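You operate a simulated robot arm through the tools that you are given. There is no shell and no other tool. Be economical: measure what you need, move in short steps, check, and stop when the job is done.

You are at the controls of a simulated two-armed robot. One attempt, no reset.

JOB
Screw the lid on the storage jar and fit the rice label in its holder.
Fine: the labels stand in the tool drawer; shut the drawer again. Where these are worked on the way, their far stop is far enough and under half their travel is too little: tool drawer.

The check looks at the end state, three seconds after you hand in, the way a careful person would. Anything else that was tipped, shoved, dropped, spilled or broken makes it a failure. Lids that push on must go on centred and level and be pressed home; caps that screw on are set level and turned clockwise until they are tight.

ROBOT AND FRAMES
Two 7-joint arms with two-finger parallel grippers on one trunk, on a base that drives. Base frame: it is fixed to the floor where the robot stands at the start and does not move with it; the origin is under the middle of the robot, x ahead of it, y to its left, z up. Lengths are in mm, angles in degrees, forces in N, time in s.
The left shoulder is at the start at [70, 163, 1370], the right one opposite. With the tool pointing down near the work surface each hand reaches from about 100 to 780 mm from the robot's upright axis, wherever it stands, measured 20 degrees to its own side. Places, roughly: holder of the storage jar [400, -200, 900]; storage jar (7x8x10 cm) [500, -200, 900]; tool drawer [500, -200, 700]. Payload 3.43 kg a hand.
The tool frame of a hand sits at the grasp point between the pads (the TCP): z along the fingers, y along the line on which they close. The tips reach 34 mm beyond it. The gripper opens to 128 mm. The fingers are 24 mm wide and 12 mm thick; the gripper's body (48 by 130 mm) begins 96 mm behind the TCP.
Orientation is that of the tool frame in the base frame, as a unit quaternion [w, x, y, z]. With the fingers straight down and closing along the base's y, the tool's x points along the base's -x, its y along +y and its z along -z.

CONTROLS
- The arms move only by the tool play_rows. It takes "left_commands", "right_commands" or both (then of equal length, played together; a hand with none holds still); each is a list of rows, each an object of numbers (a shift or turn left out is 0, a gripper value left out holds the last): "dx", "dy", "dz": the shift along the base's x, y, z in units of 200 mm (1.0 is 200 mm); "wx", "wy", "wz": the turn, a rotation vector about the base's x, y, z in units of 180 degrees (1.0 is 180 degrees). In form: [{"dx": .., "dy": .., "dz": .., "wx": .., "wy": .., "wz": ..}, ...]. A call has 1 to 12 rows; each row is the pose to reach, as a shift and turn from the pose commanded when the call began. "left_gripper" and "right_gripper" are, for a hand that has rows, the opening in per cent of the stroke, from 0 (shut) to 100 (fully open), set as the call begins (left out, the last holds). A call with a number of a shift or a turn outside -1 to 1 is refused whole. Each row takes 0.2 s and may step no farther than 50 mm and 8.6 degrees from the row before; otherwise, or with a gripper value out of range, the whole call is refused. A pose out of reach is approached as far as the arm can. The call stops where the force on the tool passes 40 N (or 10 N more than at its start, if that is more) or the arm is blocked; 0.2 s more then pass. The fingers move at their own pace (about 153 mm/s each) and stop on an object; they squeeze with about 24 N. The grip force told is the motor's: it shows also when the fingers shut on nothing. Time passes only in rows, and 0.2 s behind the last, so rows that repeat a pose let the fingers close. The reply holds the time, the measured pose of the TCP, the force on the tool along the base axes, the opening and the grip force, in the units named above and with some noise, with the torque about the TCP (base axes, N m) and any sound that the robot's microphone picked up.
- Cameras (640 x 400 px; columns grow to the right, rows downward): "scene" is now at [115, -30.4, 1567.7]; the picture's right is [-0.41, -0.91, -0.00], its down [-0.76, 0.34, -0.55] and it looks along [0.50, -0.22, -0.84] (base axes); focal length 271 px, centre (320, 200). "left" rides on the left gripper at [76, 11, -160] in its tool frame; the picture's right is [-0.15, 0.99, 0.00], its down [-0.88, -0.13, -0.46] and it looks along [-0.45, -0.07, 0.89] (tool axes); focal length 234 px, centre (320, 200). "right" rides on the right gripper at [76, -11, -160] in its tool frame; the picture's right is [0.15, 0.99, 0.00], its down [-0.88, 0.13, -0.46] and it looks along [-0.45, 0.07, 0.89] (tool axes); focal length 234 px, centre (320, 200). There is no depth. A picture from a camera that has moved, and an enlarged one, comes with that camera's place and axes in the base frame and with its lens.
- grab_frame(camera): a new picture of that camera. No time passes.
- lift_body(by): slides the trunk up (or, below 0, down) by that many mm; the arms and the scene camera ride with it, the base frame stays. It gives what a move gives, with no picture.
- base_move(legs): drives the robot by 1 to 6 legs, each [ahead, left, turn to the left] in mm, mm and degrees, along the robot's own axes; the way and the turn of a leg run together, so that a leg with both is an arc; at most 1500 mm and 180 degrees a leg. The arms and the cameras ride along, it lands a little off, and it stops where it bumps. It gives what a move gives.
- aim_head(pan, tilt): turns the head with the scene camera to pan (to the left, within 86 degrees either way) and tilt (down, from -29 to 69), counted from straight ahead of the robot. It gives what a move gives.
- inspect(camera, box): a new picture of the part [left, top, right, bottom] of that camera's present view, enlarged. No time passes.
- hand_in(): hands the job in; it is judged then, once.

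Work in short steps. Places have to be worked out from the pictures, the camera data and where the tool is seen: move nearer, look again, correct. Check each grasp and each placing, and mend what went wrong. You have 120 turns and 88 pictures in all, those below and enlarged ones among them. Open the grippers and draw the arms clear of the work before you hand the job in, unless the task says otherwise; then end with one line.

The tools are called by a JSON object that holds its "method" and its "body". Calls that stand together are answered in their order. play_rows: Moves the arms, as the interface text tells. Its arguments: {"type":"object","properties":{"left_commands":{"type":"array","items":{"type":"object","properties":{"dx":{"type":"number"},"dy":{"type":"number"},"dz":{"type":"number"},"wx":{"type":"number"},"wy":{"type":"number"},"wz":{"type":"number"}}}},"left_gripper":{"type":"number"},"right_commands":{"type":"array","items":{"type":"object","properties":{"dx":{"type":"number"},"dy":{"type":"number"},"dz":{"type":"number"},"wx":{"type":"number"},"wy":{"type":"number"},"wz":{"type":"number"}}}},"right_gripper":{"type":"number"}},"required":[]} The other tools are called the same way: lift_body (by) slides the trunk up or down; base_move (legs) drives the base; aim_head (pan, tilt) turns the head that bears the scene camera; grab_frame (camera) takes a picture; inspect (camera, box) takes an enlarged picture of a part of a camera's view; hand_in () hands the job in.

At the start:

```text
clock: 0.0
left_position: [514.0, -88.5, 1151.3]
left_tcp_rot: [-0.001, -0.002, 1.0, 0.0]
left_ft_force: [-0.4, 0.6, -0.4]
left_wrist_torque: [0.02, 0.01, -0.03]
left_opening: 128.1
left_grasp_force: 0.0
right_position: [322.9, -469.4, 1163.3]
right_tcp_rot: [0.0, 0.0, 1.0, -0.001]
right_ft_force: [-0.5, 0.1, -0.1]
right_wrist_torque: [0.0, 0.01, -0.01]
right_opening: 128.1
right_grasp_force: 0.0
trunk travel left (down, up): [-850.0, 90.0]
robot x, y, heading: [1.9, -0.7, -0.1]
head pan, tilt: [-24.1, 56.6]
```

scene: 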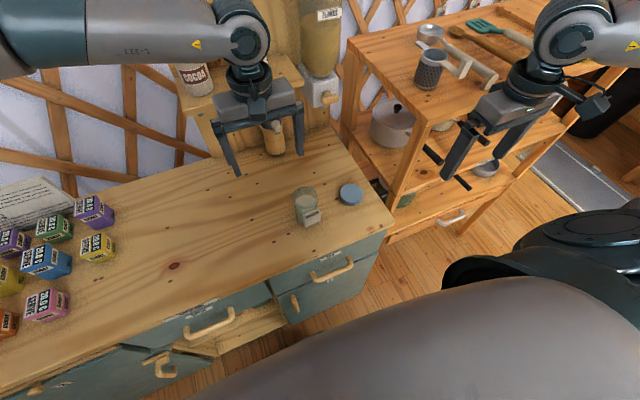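
right: 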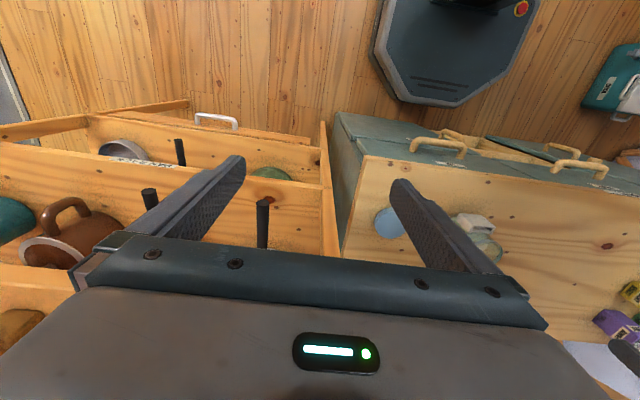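
left: 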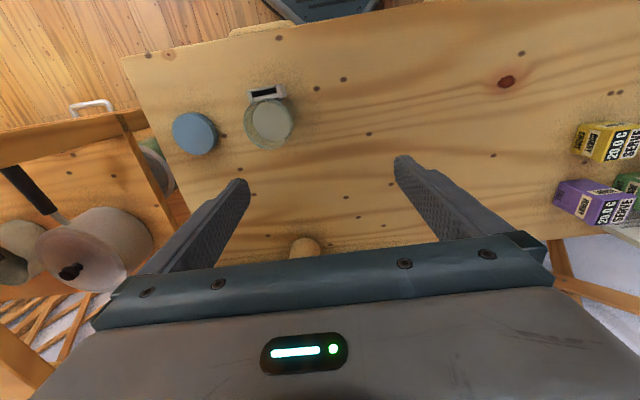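

I see the jar and the blue lid near the counter's right edge. I'll look at both enlarged.

{"method": "inspect", "body": {"camera": "scene", "box": [240, 150, 400, 250]}}

{"method": "inspect", "body": {"camera": "scene", "box": [120, 230, 400, 400]}}

{"method": "inspect", "body": {"camera": "left", "box": [130, 50, 350, 190]}}

```text
4.00 times, centred on (320, 200) of scene
camera zoom: at [115.0, -30.4, 1567.7], right [-0.41, -0.91, 0.0], down [-0.76, 0.34, -0.55], along [0.5, -0.22, -0.84], focal length 1084 px, centre (320, 200)
```

zoom: 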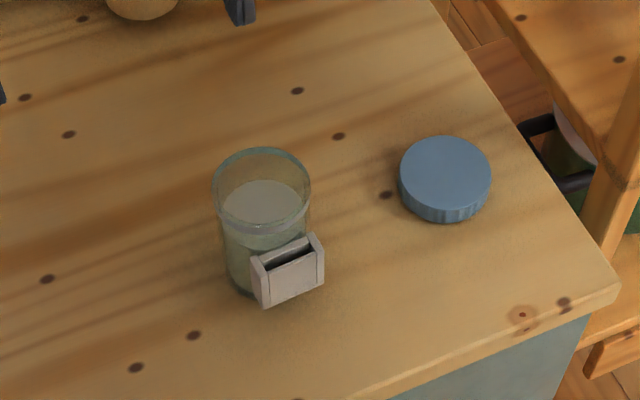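

```text
2.29 times, centred on (260, 315) of scene
camera zoom: at [115.0, -30.4, 1567.7], right [-0.41, -0.91, 0.0], down [-0.76, 0.34, -0.55], along [0.5, -0.22, -0.84], focal length 619 px, centre (457, -63)
```

zoom: 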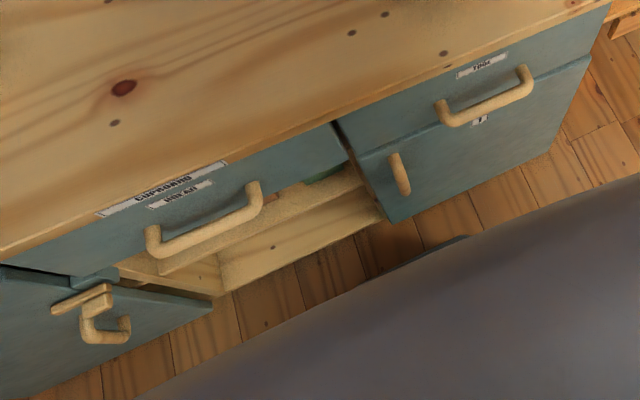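

```text
2.86 times, centred on (240, 120) of left
camera zoom: at [438.7, -78.0, 1312.9], right [0.15, 0.99, 0.0], down [0.88, -0.13, 0.46], along [0.45, -0.07, -0.89], focal length 669 px, centre (549, 429)
```

zoom: 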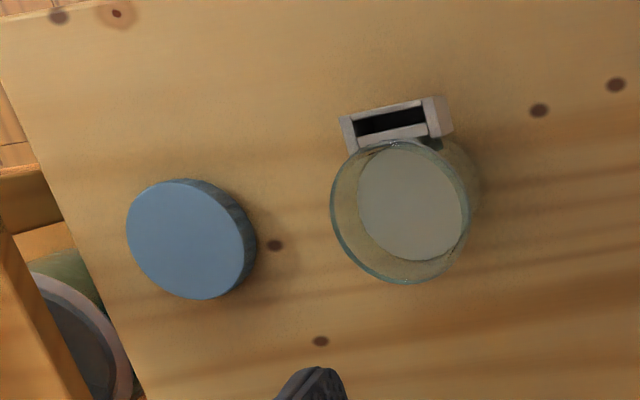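

Lid top triangulates to about (484, -291, 928), counter top about z 905, front edge at x≈360. Now I'll read the drawer labels.

{"method": "inspect", "body": {"camera": "scene", "box": [300, 240, 370, 290]}}

{"method": "inspect", "body": {"camera": "scene", "box": [150, 290, 250, 360]}}

{"method": "grab_frame", "body": {"camera": "right"}}

```text
8.00 times, centred on (335, 265) of scene
camera zoom: at [115.0, -30.4, 1567.7], right [-0.41, -0.91, 0.0], down [-0.76, 0.34, -0.55], along [0.5, -0.22, -0.84], focal length 2167 px, centre (200, -320)
```

zoom: 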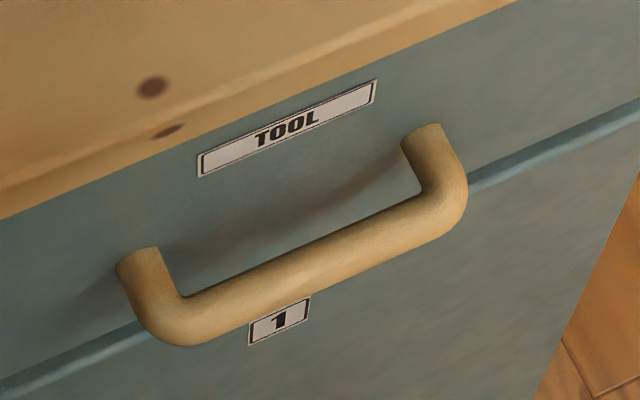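

```text
5.71 times, centred on (200, 325) of scene
camera zoom: at [115.0, -30.4, 1567.7], right [-0.41, -0.91, 0.0], down [-0.76, 0.34, -0.55], along [0.5, -0.22, -0.84], focal length 1548 px, centre (1006, -514)
```

zoom: 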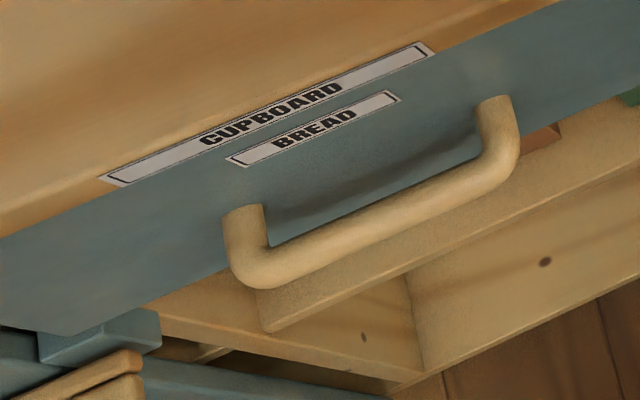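

```text
79 pictures are left
camera right: at [247.6, -480.9, 1323.6], right [-0.15, 0.99, 0.0], down [0.88, 0.13, 0.46], along [0.45, 0.07, -0.89], focal length 234 px, centre (320, 200)
```

right: 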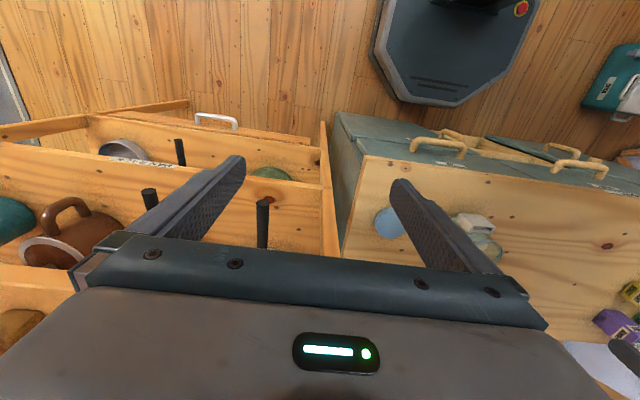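

The tool drawer's handle bar is near (337, -179, 750), jar rim centre (476, -150, 1003), holder slot near (440, -152, 970). I back off 200 mm to make room for the drawer, then look around.

{"method": "base_move", "body": {"legs": [[-200, 0, 0]]}}

{"method": "grab_frame", "body": {"camera": "scene"}}

```text
clock: 1.6
left_position: [315.6, -89.8, 1151.1]
left_tcp_rot: [-0.001, 0.001, 1.0, 0.001]
left_ft_force: [-0.1, -0.9, -0.2]
left_wrist_torque: [-0.01, 0.02, 0.01]
left_opening: 128.0
left_grasp_force: 0.0
right_position: [124.5, -469.5, 1163.4]
right_tcp_rot: [0.0, 0.001, 1.0, 0.0]
right_ft_force: [-0.4, 0.2, 0.3]
right_wrist_torque: [0.01, 0.04, 0.0]
right_opening: 127.8
right_grasp_force: 0.0
trunk travel left (down, up): [-850.0, 90.0]
robot x, y, heading: [-202.9, 4.0, -0.1]
head pan, tilt: [-24.1, 56.6]
```

```text
78 pictures are left
camera scene: at [-81.6, -30.4, 1567.4], right [-0.41, -0.91, 0.0], down [-0.76, 0.34, -0.55], along [0.5, -0.23, -0.84], focal length 271 px, centre (320, 200)
```

scene: 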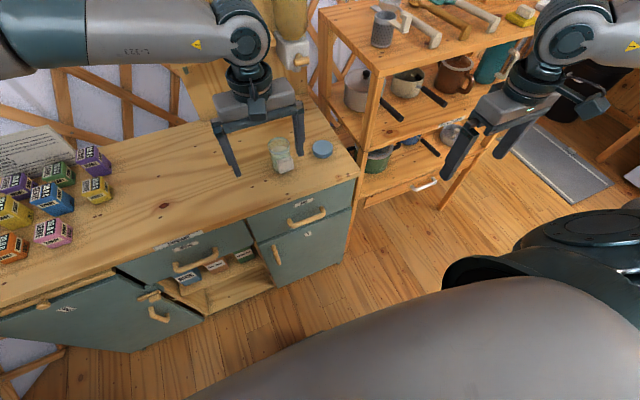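

The drawer front is in view. I lower the trunk 250 mm and aim the head at the work.

{"method": "lift_body", "body": {"by": -250}}

{"method": "aim_head", "body": {"pan": -18, "tilt": 45}}

{"method": "grab_frame", "body": {"camera": "scene"}}

```text
clock: 4.2
left_position: [314.3, -89.8, 902.6]
left_tcp_rot: [0.0, 0.001, 1.0, 0.0]
left_ft_force: [-0.5, 0.7, 0.4]
left_wrist_torque: [-0.02, 0.02, 0.0]
left_opening: 128.1
left_grasp_force: 0.1
right_position: [122.5, -469.9, 914.0]
right_tcp_rot: [0.0, 0.001, 1.0, 0.0]
right_ft_force: [0.1, 0.7, -0.7]
right_wrist_torque: [0.01, -0.02, 0.01]
right_opening: 127.9
right_grasp_force: 0.2
trunk travel left (down, up): [-600.0, 340.0]
robot x, y, heading: [-200.1, 2.2, -0.3]
head pan, tilt: [-24.1, 56.6]
```

```text
clock: 4.9
left_position: [313.5, -89.8, 902.6]
left_tcp_rot: [0.0, 0.0, 1.0, 0.0]
left_ft_force: [0.8, -0.7, -0.6]
left_wrist_torque: [0.0, -0.04, -0.01]
left_opening: 128.0
left_grasp_force: 0.0
right_position: [123.6, -470.0, 914.1]
right_tcp_rot: [0.0, 0.001, 1.0, 0.0]
right_ft_force: [0.6, -0.6, 0.0]
right_wrist_torque: [0.0, 0.01, 0.02]
right_opening: 127.8
right_grasp_force: 0.0
trunk travel left (down, up): [-600.0, 340.0]
robot x, y, heading: [-200.4, -1.0, -0.5]
head pan, tilt: [-18.0, 45.0]
```

```text
77 pictures are left
camera scene: at [-71.8, -26.8, 1333.1], right [-0.31, -0.95, 0.0], down [-0.67, 0.22, -0.71], along [0.67, -0.22, -0.71], focal length 271 px, centre (320, 200)
```

scene: 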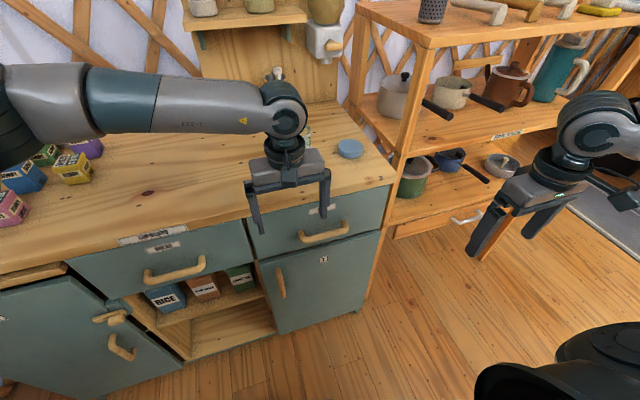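

Handle estimates vary (x 325–350, z 750–790), so I'll bring the right hand in front of it with fingers horizontal, closing vertically, and move the left hand aside. First part of the turn.

{"method": "play_rows", "body": {"right_commands": [{"dy": 0.08, "dz": -0.04, "wx": 0.0267, "wy": -0.0267, "wz": -0.0267}, {"dy": 0.16, "dz": -0.08, "wx": 0.0535, "wy": -0.0535, "wz": -0.0535}, {"dy": 0.25, "dz": -0.12, "wx": 0.0802, "wy": -0.0802, "wz": -0.0802}, {"dy": 0.33, "dz": -0.16, "wx": 0.1069, "wy": -0.1069, "wz": -0.1069}, {"dy": 0.41, "dz": -0.2, "wx": 0.1337, "wy": -0.1337, "wz": -0.1337}, {"dy": 0.5, "dz": -0.25, "wx": 0.1604, "wy": -0.1604, "wz": -0.1604}, {"dy": 0.58, "dz": -0.3, "wx": 0.1871, "wy": -0.1871, "wz": -0.1871}, {"dy": 0.66, "dz": -0.34, "wx": 0.2139, "wy": -0.2139, "wz": -0.2139}, {"dy": 0.74, "dz": -0.38, "wx": 0.2406, "wy": -0.2406, "wz": -0.2406}, {"dy": 0.82, "dz": -0.42, "wx": 0.2673, "wy": -0.2673, "wz": -0.2673}, {"dy": 0.9, "dz": -0.46, "wx": 0.2941, "wy": -0.2941, "wz": -0.2941}, {"dy": 1.0, "dz": -0.5, "wx": 0.3208, "wy": -0.3208, "wz": -0.3208}], "left_commands": [{"dy": 0.1, "dz": 0.05}, {"dy": 0.2, "dz": 0.1}, {"dy": 0.3, "dz": 0.15}, {"dy": 0.4, "dz": 0.2}, {"dy": 0.5, "dz": 0.25}, {"dy": 0.6, "dz": 0.3}, {"dy": 0.7, "dz": 0.35}, {"dy": 0.8, "dz": 0.4}, {"dy": 0.9, "dz": 0.45}, {"dy": 1.0, "dz": 0.5}, {"dy": 1.0, "dz": 0.5}, {"dy": 1.0, "dz": 0.5}]}}

```text
clock: 7.5
left_position: [309.2, 114.3, 1003.9]
left_tcp_rot: [0.001, 0.0, 1.0, -0.001]
left_ft_force: [0.5, -0.1, -0.3]
left_wrist_torque: [-0.06, -0.05, 0.01]
left_opening: 128.3
left_grasp_force: 0.1
right_position: [70.6, -412.5, 845.5]
right_tcp_rot: [0.443, 0.442, 0.641, 0.444]
right_ft_force: [-0.3, 0.3, -0.8]
right_wrist_torque: [0.01, 0.0, 0.0]
right_opening: 128.0
right_grasp_force: 0.0
right hand out of reach, approached as far as the arm can: row 3, 4, 5, 6, 7, 8, 9, 10, 11, 12
trunk travel left (down, up): [-600.0, 340.0]
robot x, y, heading: [-202.4, -0.3, 0.2]
head pan, tilt: [-18.0, 45.0]
```

The turn worked but the position lagged out of reach (too near the body). I finish the turn while moving further ahead.

{"method": "play_rows", "body": {"right_commands": [{"dx": 0.2, "wx": 0.02, "wy": -0.02, "wz": -0.02}, {"dx": 0.4, "wx": 0.04, "wy": -0.04, "wz": -0.04}, {"dx": 0.5, "dy": 0.15, "dz": -0.1, "wx": 0.0642, "wy": -0.0642, "wz": -0.0642}, {"dx": 0.5, "dy": 0.3, "dz": -0.2, "wx": 0.0642, "wy": -0.0642, "wz": -0.0642}, {"dx": 0.5, "dy": 0.47, "dz": -0.22, "wx": 0.0642, "wy": -0.0642, "wz": -0.0642}, {"dx": 0.5, "dy": 0.47, "dz": -0.22, "wx": 0.0642, "wy": -0.0642, "wz": -0.0642}]}}

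{"method": "grab_frame", "body": {"camera": "right"}}

{"method": "grab_frame", "body": {"camera": "scene"}}

```text
clock: 8.9
left_position: [310.9, 110.7, 1002.0]
left_tcp_rot: [0.001, 0.0, 1.0, 0.0]
left_ft_force: [0.0, 0.1, -0.7]
left_wrist_torque: [0.0, 0.0, 0.01]
left_opening: 127.9
left_grasp_force: 0.1
right_position: [145.1, -455.5, 895.5]
right_tcp_rot: [0.498, 0.501, 0.5, 0.501]
right_ft_force: [0.6, 0.8, 0.0]
right_wrist_torque: [0.04, 0.0, -0.01]
right_opening: 127.8
right_grasp_force: 0.1
right hand out of reach, approached as far as the arm can: row 1, 2, 3, 4, 5, 6
trunk travel left (down, up): [-600.0, 340.0]
robot x, y, heading: [-197.4, -0.5, 0.1]
head pan, tilt: [-18.0, 45.0]
```

```text
76 pictures are left
camera right: at [-15.2, -379.5, 885.3], right [0.0, 0.14, 0.99], down [-0.45, -0.88, 0.13], along [0.89, -0.45, 0.06], focal length 234 px, centre (320, 200)
```

right: 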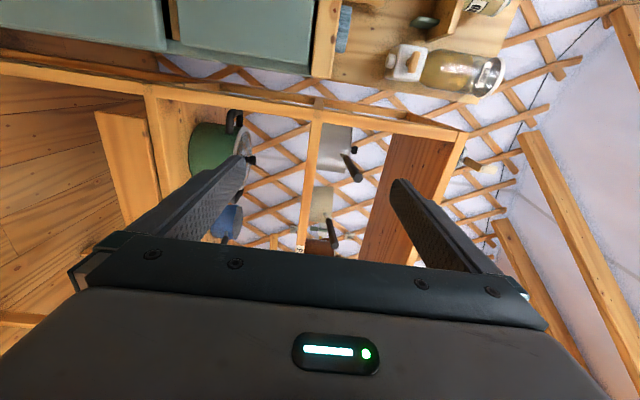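

```text
75 pictures are left
camera scene: at [-71.8, -26.7, 1333.2], right [-0.31, -0.95, 0.0], down [-0.67, 0.22, -0.71], along [0.67, -0.22, -0.71], focal length 271 px, centre (320, 200)
```

scene: 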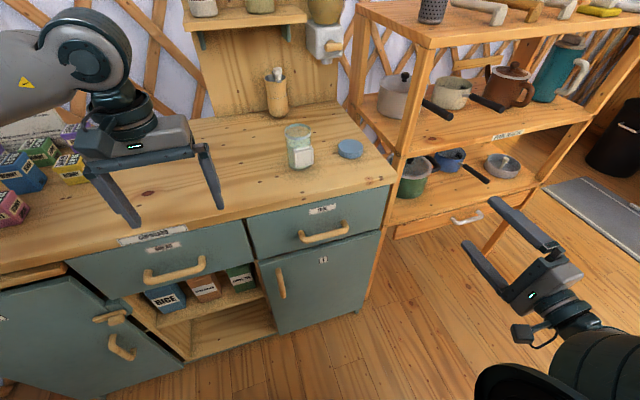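

The arm is folded too tightly at this shoulder height. I raise the trunk again so the forearm hangs down toward the handle.

{"method": "lift_body", "body": {"by": 220}}

{"method": "play_rows", "body": {"right_commands": [{"dx": 0}, {"dx": 0}]}}

```text
clock: 11.2
left_position: [313.1, 110.8, 1222.6]
left_tcp_rot: [0.0, 0.0, 1.0, 0.001]
left_ft_force: [0.6, 0.0, -0.1]
left_wrist_torque: [0.0, -0.02, -0.03]
left_opening: 128.0
left_grasp_force: 0.1
right_position: [145.4, -455.4, 1114.9]
right_tcp_rot: [0.498, 0.501, 0.5, 0.501]
right_ft_force: [0.8, -0.6, -0.7]
right_wrist_torque: [0.01, 0.01, -0.02]
right_opening: 127.9
right_grasp_force: 0.0
trunk travel left (down, up): [-820.0, 120.0]
robot x, y, heading: [-203.2, 1.7, -0.2]
head pan, tilt: [-18.0, 45.0]
```

```text
clock: 11.8
left_position: [312.5, 110.5, 1223.0]
left_tcp_rot: [0.0, 0.0, 1.0, 0.0]
left_ft_force: [-0.6, -1.2, 0.1]
left_wrist_torque: [0.02, -0.02, 0.05]
left_opening: 128.1
left_grasp_force: 0.0
right_position: [143.9, -455.3, 1116.7]
right_tcp_rot: [0.498, 0.501, 0.5, 0.501]
right_ft_force: [-1.1, -0.1, -0.9]
right_wrist_torque: [-0.02, 0.02, 0.01]
right_opening: 127.8
right_grasp_force: 0.0
trunk travel left (down, up): [-820.0, 120.0]
robot x, y, heading: [-202.3, 1.6, -0.0]
head pan, tilt: [-18.0, 45.0]
```

Commanded pose matches the actual one now. I try moving the right hand toward (230, -255, 916).

{"method": "play_rows", "body": {"right_commands": [{"dx": 0.1, "dy": 0.1, "dz": -0.12}, {"dx": 0.2, "dy": 0.2, "dz": -0.24}, {"dx": 0.3, "dy": 0.3, "dz": -0.36}, {"dx": 0.4, "dy": 0.4, "dz": -0.48}, {"dx": 0.43, "dy": 0.5, "dz": -0.6}, {"dx": 0.43, "dy": 0.6, "dz": -0.72}, {"dx": 0.43, "dy": 0.75, "dz": -0.86}, {"dx": 0.43, "dy": 0.9, "dz": -1.0}, {"dx": 0.43, "dy": 1.0, "dz": -1.0}]}}

```text
clock: 13.8
left_position: [312.2, 110.3, 1222.3]
left_tcp_rot: [0.0, 0.001, 1.0, 0.0]
left_ft_force: [-0.2, -0.3, 0.3]
left_wrist_torque: [0.03, -0.03, 0.0]
left_opening: 128.1
left_grasp_force: 0.1
right_position: [159.5, -469.1, 1105.8]
right_tcp_rot: [0.498, 0.502, 0.499, 0.501]
right_ft_force: [-0.1, -0.6, 0.3]
right_wrist_torque: [-0.03, 0.0, 0.0]
right_opening: 128.2
right_grasp_force: 0.1
right hand out of reach, approached as far as the arm can: row 1, 2, 3, 4, 5, 6, 7, 8, 9
trunk travel left (down, up): [-820.0, 120.0]
robot x, y, heading: [-202.1, -1.9, -0.3]
head pan, tilt: [-18.0, 45.0]
```

This wrist configuration is at a joint limit. I unwind back to tool-down, then I'll try the mirrored orientation.

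{"method": "play_rows", "body": {"right_commands": [{"wx": -0.0267, "wy": 0.0267, "wz": 0.0267}, {"wx": -0.0535, "wy": 0.0535, "wz": 0.0535}, {"wx": -0.0802, "wy": 0.0802, "wz": 0.0802}, {"wx": -0.1069, "wy": 0.1069, "wz": 0.1069}, {"wx": -0.1337, "wy": 0.1337, "wz": 0.1337}, {"wx": -0.1604, "wy": 0.1604, "wz": 0.1604}, {"wx": -0.1871, "wy": 0.1871, "wz": 0.1871}, {"wx": -0.2139, "wy": 0.2139, "wz": 0.2139}, {"wx": -0.2406, "wy": 0.2406, "wz": 0.2406}, {"wx": -0.2673, "wy": 0.2673, "wz": 0.2673}, {"wx": -0.2941, "wy": 0.2941, "wz": 0.2941}, {"wx": -0.3208, "wy": 0.3208, "wz": 0.3208}]}}

{"method": "play_rows", "body": {"right_commands": [{"wx": -0.02, "wy": 0.02, "wz": 0.02}, {"wx": -0.04, "wy": 0.04, "wz": 0.04}, {"wx": -0.0642, "wy": 0.0642, "wz": 0.0642}, {"wx": -0.0642, "wy": 0.0642, "wz": 0.0642}]}}

```text
clock: 16.4
left_position: [313.5, 110.2, 1222.5]
left_tcp_rot: [0.0, 0.001, 1.0, 0.0]
left_ft_force: [-0.5, 0.7, -0.7]
left_wrist_torque: [-0.02, -0.02, -0.03]
left_opening: 128.0
left_grasp_force: 0.1
right_position: [162.5, -481.4, 1130.4]
right_tcp_rot: [0.098, 0.1, 0.985, 0.099]
right_ft_force: [0.8, -0.6, 0.0]
right_wrist_torque: [0.0, 0.03, 0.04]
right_opening: 128.3
right_grasp_force: 0.0
trunk travel left (down, up): [-820.0, 120.0]
robot x, y, heading: [-203.5, -1.3, -0.1]
head pan, tilt: [-18.0, 45.0]
```

```text
clock: 17.4
left_position: [311.3, 111.2, 1222.9]
left_tcp_rot: [0.0, 0.001, 1.0, 0.0]
left_ft_force: [0.5, -0.4, 0.4]
left_wrist_torque: [0.05, -0.04, 0.01]
left_opening: 128.0
left_grasp_force: 0.0
right_position: [160.5, -479.6, 1132.8]
right_tcp_rot: [0.0, 0.001, 1.0, 0.0]
right_ft_force: [-0.7, 0.5, 0.0]
right_wrist_torque: [-0.03, -0.01, 0.03]
right_opening: 128.0
right_grasp_force: 0.0
trunk travel left (down, up): [-820.0, 120.0]
robot x, y, heading: [-201.4, -0.7, -0.4]
head pan, tilt: [-18.0, 45.0]
```

Now the mirrored turn (camera to the right side), moving forward and inward at the same time.

{"method": "play_rows", "body": {"right_commands": [{"dx": 0.05, "dy": 0.08, "dz": -0.08, "wx": -0.0267, "wy": -0.0267, "wz": 0.0267}, {"dx": 0.1, "dy": 0.16, "dz": -0.16, "wx": -0.0535, "wy": -0.0535, "wz": 0.0535}, {"dx": 0.15, "dy": 0.24, "dz": -0.24, "wx": -0.0802, "wy": -0.0802, "wz": 0.0802}, {"dx": 0.2, "dy": 0.33, "dz": -0.33, "wx": -0.1069, "wy": -0.1069, "wz": 0.1069}, {"dx": 0.25, "dy": 0.41, "dz": -0.41, "wx": -0.1337, "wy": -0.1337, "wz": 0.1337}, {"dx": 0.3, "dy": 0.5, "dz": -0.5, "wx": -0.1604, "wy": -0.1604, "wz": 0.1604}, {"dx": 0.35, "dy": 0.58, "dz": -0.58, "wx": -0.1871, "wy": -0.1871, "wz": 0.1871}, {"dx": 0.4, "dy": 0.66, "dz": -0.66, "wx": -0.2139, "wy": -0.2139, "wz": 0.2139}, {"dx": 0.45, "dy": 0.75, "dz": -0.75, "wx": -0.2406, "wy": -0.2406, "wz": 0.2406}, {"dx": 0.45, "dy": 0.83, "dz": -0.83, "wx": -0.2673, "wy": -0.2673, "wz": 0.2673}, {"dx": 0.45, "dy": 0.91, "dz": -0.91, "wx": -0.2941, "wy": -0.2941, "wz": 0.2941}, {"dx": 0.45, "dy": 1.0, "dz": -1.0, "wx": -0.3208, "wy": -0.3208, "wz": 0.3208}]}}

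```text
clock: 20.2
left_position: [316.1, 116.8, 1221.0]
left_tcp_rot: [-0.001, -0.001, 1.0, -0.003]
left_ft_force: [0.6, 1.7, -0.1]
left_wrist_torque: [-0.04, 0.05, -0.01]
left_opening: 128.0
left_grasp_force: 0.0
right_position: [316.2, -208.2, 958.3]
right_tcp_rot: [0.297, -0.257, 0.881, -0.265]
right_ft_force: [0.4, 0.7, -0.3]
right_wrist_torque: [-0.07, 0.02, -0.05]
right_opening: 128.0
right_grasp_force: 0.0
right hand out of reach, approached as far as the arm can: row 3, 4, 5, 6, 7, 8, 9, 10, 11, 12
trunk travel left (down, up): [-820.0, 120.0]
robot x, y, heading: [-200.6, 0.4, -0.3]
head pan, tilt: [-18.0, 45.0]
stopped in row 12 (right hand): the arm was blocked; the commanded pose is now the measured one
```

The right arm was blocked; I look to see by what.

{"method": "grab_frame", "body": {"camera": "scene"}}

{"method": "grab_frame", "body": {"camera": "right"}}

```text
74 pictures are left
camera scene: at [-66.5, -18.4, 1552.8], right [-0.31, -0.95, 0.01], down [-0.67, 0.22, -0.71], along [0.67, -0.22, -0.71], focal length 271 px, centre (320, 200)
```

scene: 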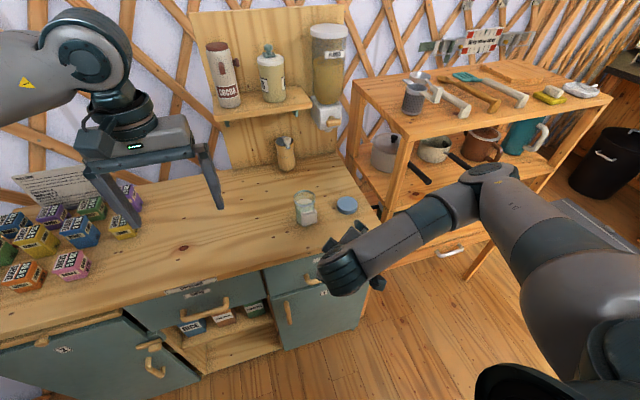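

```text
73 pictures are left
camera right: at [160.9, -213.1, 1044.5], right [-0.39, 0.63, -0.67], down [0.27, 0.78, 0.57], along [0.88, 0.04, -0.48], focal length 234 px, centre (320, 200)
```

right: 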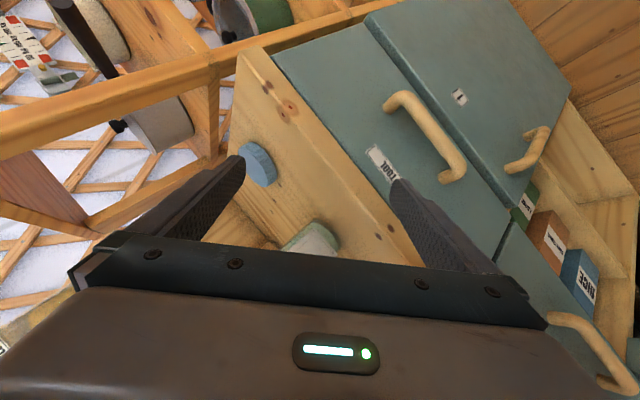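

No contact force; it's an awkward pose. Better plan: hand straight down, yawed 90° so one finger hooks behind the bar from above. I turn to that attitude while backing away from the counter.

{"method": "play_rows", "body": {"right_commands": [{"dx": -0.15, "dz": 0.05}, {"dx": -0.3, "dz": 0.1, "wx": -0.0015, "wy": 0.0271, "wz": 0.0301}, {"dx": -0.45, "dz": 0.2, "wx": -0.0031, "wy": 0.0542, "wz": 0.0602}, {"dx": -0.58, "dz": 0.25, "wx": -0.0046, "wy": 0.0813, "wz": 0.0903}, {"dx": -0.58, "dz": 0.25, "wx": -0.0062, "wy": 0.1084, "wz": 0.1204}, {"dx": -0.58, "dy": 0.05, "dz": 0.25, "wx": -0.0077, "wy": 0.1355, "wz": 0.1505}, {"dx": -0.58, "dy": 0.1, "dz": 0.25, "wx": -0.0092, "wy": 0.1626, "wz": 0.1806}, {"dx": -0.58, "dy": 0.14, "dz": 0.25, "wx": -0.0108, "wy": 0.1897, "wz": 0.2107}, {"dx": -0.58, "dy": 0.14, "dz": 0.25, "wx": -0.0123, "wy": 0.2168, "wz": 0.2408}, {"dx": -0.58, "dy": 0.14, "dz": 0.25, "wx": -0.0139, "wy": 0.2439, "wz": 0.2709}, {"dx": -0.58, "dy": 0.14, "dz": 0.25, "wx": -0.0154, "wy": 0.271, "wz": 0.301}, {"dx": -0.58, "dy": 0.14, "dz": 0.25, "wx": -0.0154, "wy": 0.271, "wz": 0.301}]}}

{"method": "grab_frame", "body": {"camera": "right"}}

```text
clock: 22.9
left_position: [311.7, 110.9, 1223.0]
left_tcp_rot: [0.001, 0.0, 1.0, 0.0]
left_ft_force: [0.1, 0.5, -0.6]
left_wrist_torque: [-0.02, -0.05, -0.01]
left_opening: 127.9
left_grasp_force: 0.0
right_position: [195.1, -187.2, 1006.5]
right_tcp_rot: [0.001, -0.706, 0.708, 0.002]
right_ft_force: [0.7, -0.7, -0.5]
right_wrist_torque: [0.0, 0.01, -0.01]
right_opening: 128.1
right_grasp_force: 0.1
right hand out of reach, approached as far as the arm can: row 3, 4, 5, 6, 7, 8
trunk travel left (down, up): [-820.0, 120.0]
robot x, y, heading: [-198.6, -2.6, -0.1]
head pan, tilt: [-18.0, 45.0]
```

```text
72 pictures are left
camera right: at [207.1, -263.9, 1166.5], right [-0.99, -0.14, 0.0], down [-0.13, 0.88, 0.46], along [-0.07, 0.45, -0.89], focal length 234 px, centre (320, 200)
```

right: 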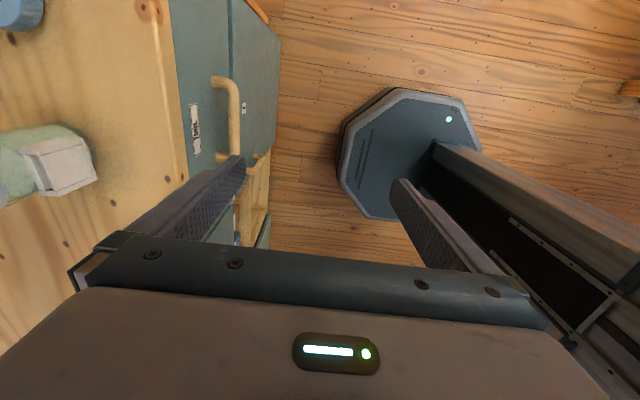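

Views agree: bar at about x≈330, z≈785; face at x≈357. The gap behind the bar is ~18 mm for a 12 mm finger. I descend to (262, -180, 860) and look closer.

{"method": "play_rows", "body": {"right_commands": [{"dx": 0.1, "dz": -0.12}, {"dx": 0.2, "dz": -0.24}, {"dx": 0.3, "dy": 0.02, "dz": -0.36}, {"dx": 0.335, "dy": 0.035, "dz": -0.48}, {"dx": 0.335, "dy": 0.035, "dz": -0.6}, {"dx": 0.335, "dy": 0.035, "dz": -0.73}, {"dx": 0.335, "dy": 0.035, "dz": -0.73}]}}

{"method": "grab_frame", "body": {"camera": "right"}}

{"method": "grab_frame", "body": {"camera": "scene"}}

```text
clock: 24.4
left_position: [310.6, 111.6, 1222.4]
left_tcp_rot: [0.0, 0.001, 1.0, -0.001]
left_ft_force: [-0.5, 0.2, 0.2]
left_wrist_torque: [0.0, 0.01, 0.0]
left_opening: 128.3
left_grasp_force: 0.0
right_position: [261.9, -179.2, 860.8]
right_tcp_rot: [0.0, -0.706, 0.708, 0.001]
right_ft_force: [0.2, 0.5, -0.1]
right_wrist_torque: [-0.03, 0.0, 0.02]
right_opening: 127.8
right_grasp_force: 0.1
trunk travel left (down, up): [-820.0, 120.0]
robot x, y, heading: [-201.8, -1.0, -0.1]
head pan, tilt: [-18.0, 45.0]
```

```text
71 pictures are left
camera right: at [272.8, -255.3, 1020.4], right [-0.99, -0.14, 0.0], down [-0.13, 0.88, 0.46], along [-0.07, 0.45, -0.89], focal length 234 px, centre (320, 200)
```

right: 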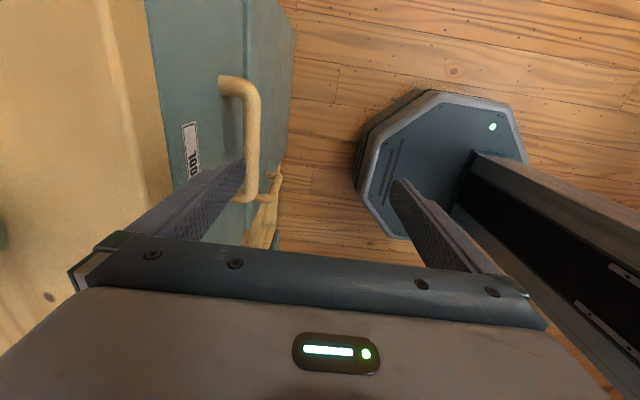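

```text
70 pictures are left
camera scene: at [-72.1, -26.2, 1553.2], right [-0.31, -0.95, 0.0], down [-0.67, 0.22, -0.71], along [0.67, -0.22, -0.71], focal length 271 px, centre (320, 200)
```

scene: 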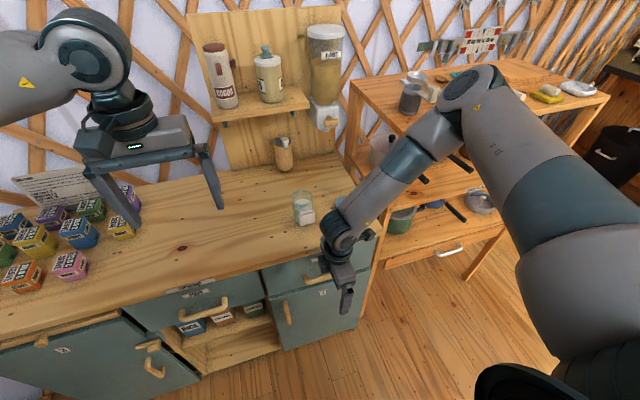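

Bar at x≈330 (±7), face x≈361. To clear the counter's edge I tilt the hand 12° so the finger enters the gap slanting from in front; first to the pre-pose.

{"method": "play_rows", "body": {"right_commands": [{"dx": -0.02, "dz": 0.1, "wy": -0.033}, {"dx": -0.04, "dz": 0.166, "wy": -0.0667}, {"dx": -0.04, "dz": 0.166, "wy": -0.0667}, {"dx": 0.01, "dz": -0.07, "wy": -0.0667}, {"dx": 0.033, "dz": -0.175, "wy": -0.0667}, {"dx": 0.033, "dz": -0.175, "wy": -0.0667}]}}

{"method": "grab_frame", "body": {"camera": "right"}}

```text
clock: 25.9
left_position: [311.4, 111.9, 1222.7]
left_tcp_rot: [0.0, 0.001, 1.0, 0.0]
left_ft_force: [0.1, -0.8, 0.5]
left_wrist_torque: [0.01, 0.03, -0.04]
left_opening: 127.9
left_grasp_force: 0.1
right_position: [269.2, -176.7, 828.1]
right_tcp_rot: [0.075, -0.703, 0.704, -0.072]
right_ft_force: [-0.7, 0.7, 0.1]
right_wrist_torque: [-0.02, -0.01, 0.02]
right_opening: 128.4
right_grasp_force: 0.1
trunk travel left (down, up): [-820.0, 120.0]
robot x, y, heading: [-200.4, 1.6, -0.1]
head pan, tilt: [-18.0, 45.0]
```

```text
69 pictures are left
camera right: at [247.0, -253.5, 986.3], right [-0.97, -0.14, -0.2], down [-0.22, 0.88, 0.42], along [0.12, 0.45, -0.88], focal length 234 px, centre (320, 200)
```

right: 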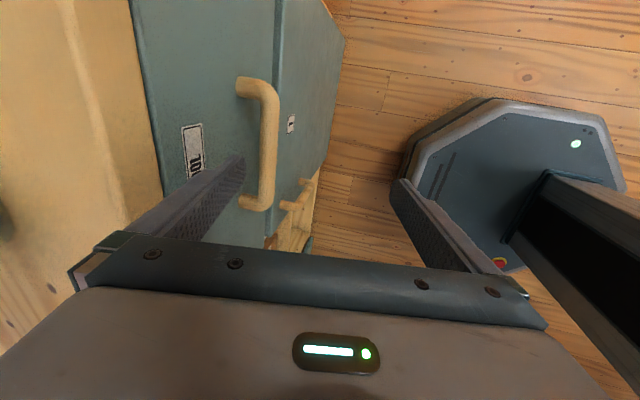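

Aligned: tip at about (345, 809), bar at x≈329. I slide down along the finger direction into the gap.

{"method": "play_rows", "body": {"right_commands": [{"dx": 0.014, "dz": -0.07}, {"dx": 0.028, "dz": -0.14}, {"dx": 0.04, "dz": -0.207}, {"dx": 0.04, "dz": -0.207}]}}

{"method": "grab_frame", "body": {"camera": "right"}}

```text
clock: 26.9
left_position: [311.5, 109.7, 1223.9]
left_tcp_rot: [0.0, 0.0, 1.0, 0.0]
left_ft_force: [-0.2, 0.5, 0.2]
left_wrist_torque: [-0.02, -0.01, -0.01]
left_opening: 128.1
left_grasp_force: 0.1
right_position: [279.0, -178.2, 785.6]
right_tcp_rot: [0.075, -0.703, 0.704, -0.072]
right_ft_force: [-0.9, 0.6, 1.7]
right_wrist_torque: [0.04, -0.01, -0.01]
right_opening: 128.0
right_grasp_force: 0.0
trunk travel left (down, up): [-820.0, 120.0]
robot x, y, heading: [-201.0, -0.6, -0.1]
head pan, tilt: [-18.0, 45.0]
```

```text
68 pictures are left
camera right: at [256.2, -255.1, 943.9], right [-0.97, -0.14, -0.2], down [-0.22, 0.88, 0.42], along [0.12, 0.45, -0.88], focal length 234 px, centre (320, 200)
```

right: 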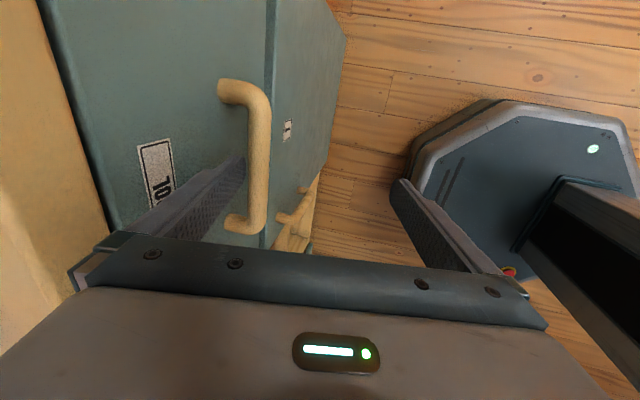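

The finger is behind the bar. Go 8 mm lower and start pulling the drawer.

{"method": "play_rows", "body": {"right_commands": [{"dz": -0.04}, {"dx": -0.05, "dz": -0.04}, {"dx": -0.1, "dz": -0.04}, {"dx": -0.2, "dz": -0.04}, {"dx": -0.3, "dz": -0.04}, {"dx": -0.4, "dz": -0.04}, {"dx": -0.5, "dz": -0.04}, {"dx": -0.5, "dz": -0.04}]}}

{"method": "grab_frame", "body": {"camera": "scene"}}

```text
clock: 28.6
left_position: [311.9, 110.6, 1222.1]
left_tcp_rot: [0.0, 0.001, 1.0, 0.0]
left_ft_force: [-0.4, 0.0, -0.1]
left_wrist_torque: [0.0, 0.0, 0.05]
left_opening: 127.9
left_grasp_force: 0.0
right_position: [175.1, -179.4, 778.9]
right_tcp_rot: [0.075, -0.703, 0.704, -0.072]
right_ft_force: [-0.8, 0.2, -0.2]
right_wrist_torque: [0.01, -0.03, -0.04]
right_opening: 127.9
right_grasp_force: 0.2
trunk travel left (down, up): [-820.0, 120.0]
robot x, y, heading: [-200.4, -0.2, -0.2]
head pan, tilt: [-18.0, 45.0]
```

```text
67 pictures are left
camera scene: at [-71.7, -26.7, 1553.1], right [-0.31, -0.95, 0.0], down [-0.67, 0.22, -0.71], along [0.67, -0.22, -0.71], focal length 271 px, centre (320, 200)
```

scene: 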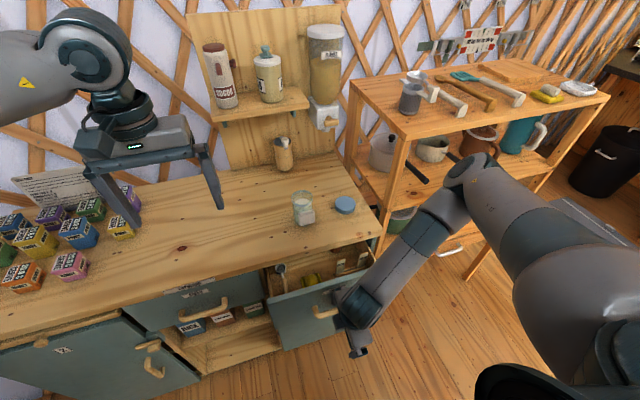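

The drawer moves well. Pull on another 110 mm, watching for its far stop.

{"method": "play_rows", "body": {"right_commands": [{"dx": -0.1}, {"dx": -0.2}, {"dx": -0.3}, {"dx": -0.4}, {"dx": -0.5}, {"dx": -0.55}, {"dx": -0.55}]}}

{"method": "grab_frame", "body": {"camera": "scene"}}

{"method": "inspect", "body": {"camera": "scene", "box": [240, 220, 400, 320]}}

```text
clock: 30.2
left_position: [310.8, 109.8, 1222.7]
left_tcp_rot: [0.0, 0.001, 1.0, -0.001]
left_ft_force: [-0.1, 0.5, 0.0]
left_wrist_torque: [0.01, -0.04, 0.0]
left_opening: 128.1
left_grasp_force: 0.1
right_position: [67.5, -178.7, 777.5]
right_tcp_rot: [0.072, -0.702, 0.705, -0.071]
right_ft_force: [0.3, 0.0, 0.0]
right_wrist_torque: [0.02, -0.02, 0.02]
right_opening: 127.9
right_grasp_force: 0.0
trunk travel left (down, up): [-820.0, 120.0]
robot x, y, heading: [-195.0, -3.0, -0.1]
head pan, tilt: [-18.0, 45.0]
```

```text
66 pictures are left
camera scene: at [-72.5, -27.8, 1553.2], right [-0.31, -0.95, 0.0], down [-0.67, 0.22, -0.71], along [0.67, -0.22, -0.71], focal length 271 px, centre (320, 200)
```

scene: 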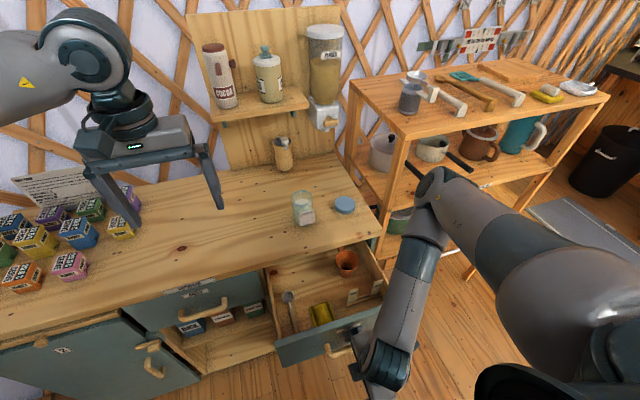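

```text
4.00 times, centred on (320, 270) of scene
camera zoom: at [-72.5, -27.8, 1553.2], right [-0.31, -0.95, 0.0], down [-0.67, 0.22, -0.71], along [0.67, -0.22, -0.71], focal length 1084 px, centre (320, -80)
```

zoom: 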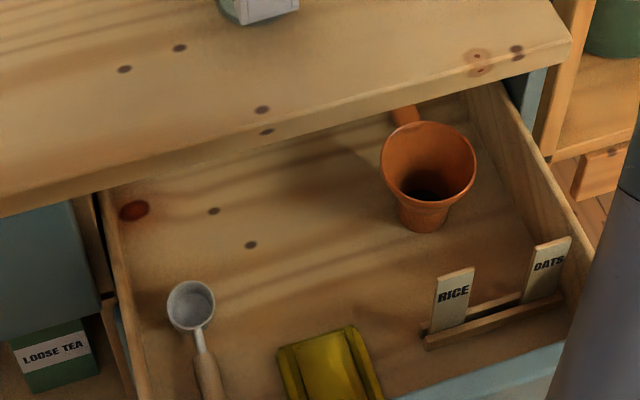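

The rack with RICE and OATS labels is visible; RICE near (256, -242). I pull a little further to be surely past half, then slip the finger up out of the handle.

{"method": "play_rows", "body": {"right_commands": [{"dx": -0.1}, {"dx": -0.2}, {"dx": -0.25}, {"dx": -0.25}]}}

{"method": "inspect", "body": {"camera": "scene", "box": [240, 220, 400, 320]}}

```text
clock: 31.2
left_position: [312.1, 111.7, 1222.0]
left_tcp_rot: [0.0, 0.001, 1.0, 0.0]
left_ft_force: [-0.1, -1.0, 0.0]
left_wrist_torque: [0.02, 0.0, -0.01]
left_opening: 128.2
left_grasp_force: 0.0
right_position: [29.2, -159.8, 786.3]
right_tcp_rot: [0.067, -0.702, 0.705, -0.073]
right_ft_force: [-0.5, -0.4, -0.1]
right_wrist_torque: [0.0, -0.01, 0.0]
right_opening: 128.0
right_grasp_force: 0.0
right hand out of reach, approached as far as the arm can: row 1, 2, 3, 4
trunk travel left (down, up): [-820.0, 120.0]
robot x, y, heading: [-203.8, 3.0, 0.1]
head pan, tilt: [-18.0, 45.0]
```

```text
4.00 times, centred on (320, 270) of scene
camera zoom: at [-71.7, -26.3, 1553.1], right [-0.31, -0.95, 0.0], down [-0.67, 0.22, -0.71], along [0.67, -0.22, -0.71], focal length 1084 px, centre (320, -80)
```

zoom: 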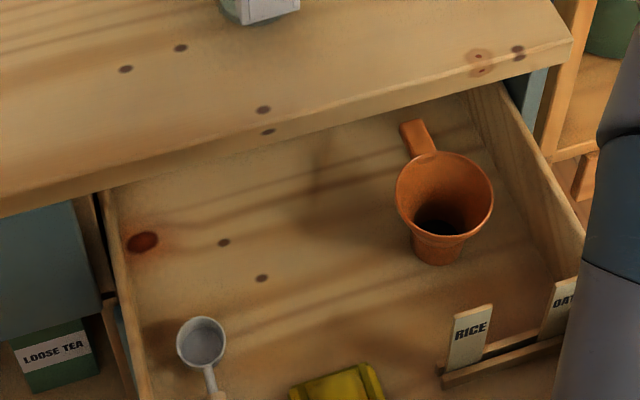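

Drawer is out about 245 mm. To be sure of more than half, I pull 80 mm more by driving the base back with the finger hooked.

{"method": "base_move", "body": {"legs": [[-80, 0, 0]]}}

{"method": "inspect", "body": {"camera": "scene", "box": [200, 200, 440, 350]}}

```text
clock: 32.3
left_position: [229.7, 111.1, 1222.4]
left_tcp_rot: [0.0, 0.0, 1.0, 0.001]
left_ft_force: [-0.5, 0.7, 0.0]
left_wrist_torque: [-0.01, -0.04, 0.03]
left_opening: 128.1
left_grasp_force: 0.0
right_position: [-53.0, -158.8, 784.4]
right_tcp_rot: [0.067, -0.703, 0.705, -0.074]
right_ft_force: [16.1, 0.4, -4.9]
right_wrist_torque: [0.07, -0.45, 0.26]
right_opening: 128.2
right_grasp_force: 0.1
trunk travel left (down, up): [-820.0, 120.0]
robot x, y, heading: [-282.3, 1.4, -0.0]
head pan, tilt: [-18.0, 45.0]
```

```text
2.67 times, centred on (320, 275) of scene
camera zoom: at [-155.0, -26.9, 1552.9], right [-0.31, -0.95, 0.0], down [-0.67, 0.22, -0.71], along [0.67, -0.22, -0.71], focal length 722 px, centre (320, 0)
```

zoom: 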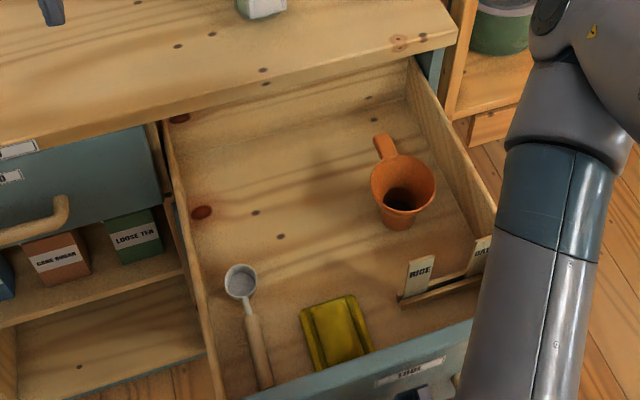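

16 N says the far stop is reached. I relax the hook and lift the finger out, then up clear.

{"method": "play_rows", "body": {"right_commands": [{"dx": 0.04}, {"dx": 0.035, "dz": 0.1}, {"dx": 0.0, "dz": 0.25}, {"dx": -0.04, "dz": 0.4}, {"dx": -0.06, "dz": 0.6}, {"dx": -0.06, "dz": 0.8}, {"dx": -0.06, "dz": 1.0}]}}

{"method": "grab_frame", "body": {"camera": "scene"}}

```text
clock: 33.9
left_position: [229.9, 113.0, 1223.0]
left_tcp_rot: [0.0, 0.0, 1.0, -0.001]
left_ft_force: [0.1, 0.2, 0.4]
left_wrist_torque: [-0.04, 0.0, 0.04]
left_opening: 127.8
left_grasp_force: 0.0
right_position: [16.2, -95.2, 900.8]
right_tcp_rot: [0.065, -0.703, 0.704, -0.074]
right_ft_force: [0.7, 0.6, 0.0]
right_wrist_torque: [-0.03, -0.04, 0.01]
right_opening: 128.0
right_grasp_force: 0.1
right hand out of reach, approached as far as the arm can: row 3, 4, 5, 6, 7
trunk travel left (down, up): [-820.0, 120.0]
robot x, y, heading: [-283.5, 3.6, -0.1]
head pan, tilt: [-18.0, 45.0]
```

```text
62 pictures are left
camera scene: at [-153.7, -24.0, 1553.0], right [-0.31, -0.95, 0.0], down [-0.67, 0.22, -0.71], along [0.67, -0.22, -0.71], focal length 271 px, centre (320, 200)
```

scene: 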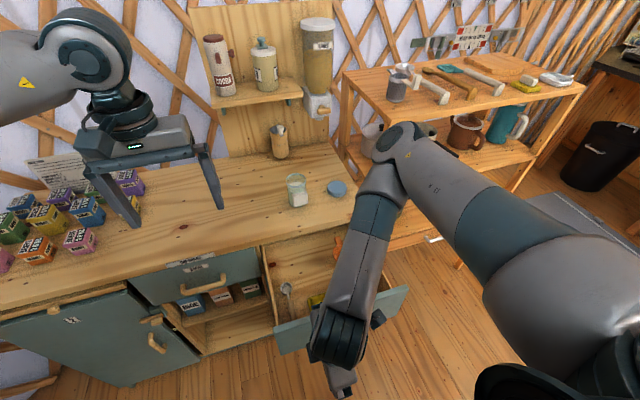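

Now the right hand turns back to straight-down, closing along y, and moves above the drawer.

{"method": "play_rows", "body": {"right_commands": [{"dz": 0.1, "wx": 0.0047, "wy": 0.0042, "wz": -0.0452}, {"dz": 0.2, "wx": 0.0095, "wy": 0.0084, "wz": -0.0905}, {"dx": 0.08, "dz": 0.3, "dy": -0.08, "wx": 0.0143, "wy": 0.0126, "wz": -0.1358}, {"dx": 0.16, "dz": 0.4, "dy": -0.16, "wx": 0.019, "wy": 0.0168, "wz": -0.181}, {"dx": 0.24, "dz": 0.5, "dy": -0.24, "wx": 0.0238, "wy": 0.021, "wz": -0.2263}, {"dx": 0.32, "dz": 0.6, "dy": -0.32, "wx": 0.0285, "wy": 0.0253, "wz": -0.2715}, {"dx": 0.4, "dz": 0.7, "dy": -0.4, "wx": 0.0333, "wy": 0.0295, "wz": -0.3168}, {"dx": 0.48, "dz": 0.7, "dy": -0.48, "wx": 0.038, "wy": 0.0337, "wz": -0.362}, {"dx": 0.5, "dz": 0.7, "dy": -0.56, "wx": 0.0428, "wy": 0.0379, "wz": -0.4073}, {"dx": 0.5, "dz": 0.7, "dy": -0.6, "wx": 0.0476, "wy": 0.0421, "wz": -0.4526}, {"dx": 0.5, "dz": 0.7, "dy": -0.6, "wx": 0.0523, "wy": 0.0463, "wz": -0.4978}, {"dx": 0.5, "dz": 0.7, "dy": -0.6, "wx": 0.0523, "wy": 0.0463, "wz": -0.4978}]}}

{"method": "grab_frame", "body": {"camera": "right"}}

```text
clock: 36.5
left_position: [228.9, 110.5, 1222.7]
left_tcp_rot: [-0.001, 0.0, 1.0, 0.001]
left_ft_force: [-0.2, 0.3, 0.2]
left_wrist_torque: [-0.04, 0.0, -0.01]
left_opening: 128.1
left_grasp_force: 0.1
right_position: [107.5, -219.7, 1037.8]
right_tcp_rot: [0.001, 0.002, 1.0, -0.002]
right_ft_force: [0.0, 0.6, -0.4]
right_wrist_torque: [-0.04, -0.01, -0.01]
right_opening: 127.9
right_grasp_force: 0.0
right hand out of reach, approached as far as the arm can: row 1, 2, 3, 4, 5, 6, 7
trunk travel left (down, up): [-820.0, 120.0]
robot x, y, heading: [-282.5, 2.3, -0.1]
head pan, tilt: [-18.0, 45.0]
```

```text
61 pictures are left
camera right: at [31.3, -230.7, 1196.9], right [-0.14, 0.99, 0.0], down [0.88, 0.13, 0.46], along [0.45, 0.06, -0.89], focal length 234 px, centre (320, 200)
```

right: 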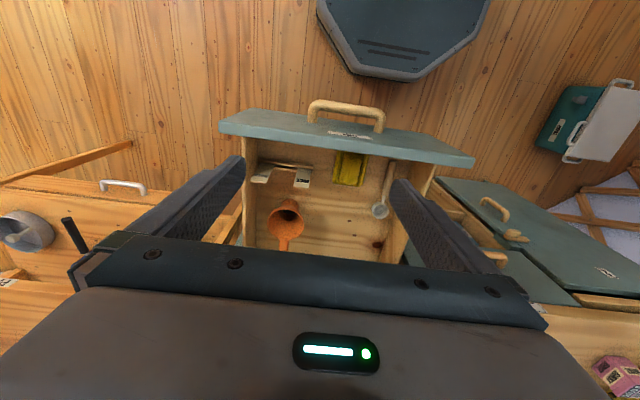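

Good top view. I zoom in on the rack.

{"method": "inspect", "body": {"camera": "right", "box": [210, 100, 370, 200]}}

{"method": "inspect", "body": {"camera": "scene", "box": [250, 220, 410, 320]}}

```text
4.00 times, centred on (290, 150) of right
camera zoom: at [31.3, -230.7, 1196.9], right [-0.14, 0.99, 0.0], down [0.88, 0.13, 0.46], along [0.45, 0.06, -0.89], focal length 937 px, centre (440, 400)
```

zoom: 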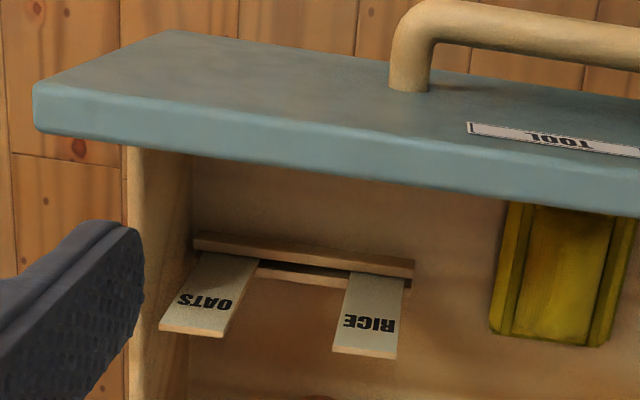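

```text
4.00 times, centred on (330, 270) of scene
camera zoom: at [-154.7, -26.5, 1553.2], right [-0.31, -0.95, 0.0], down [-0.67, 0.22, -0.71], along [0.67, -0.22, -0.71], focal length 1084 px, centre (280, -80)
```

zoom: 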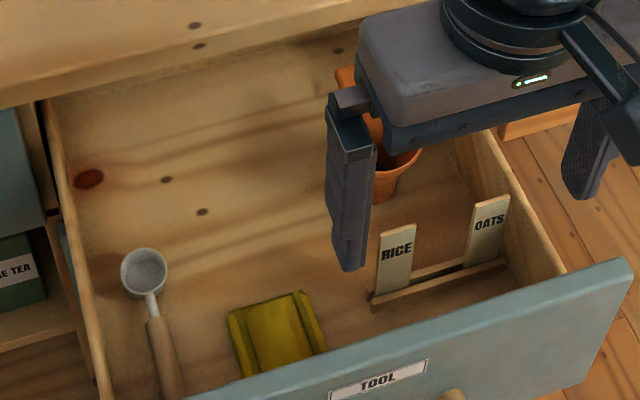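

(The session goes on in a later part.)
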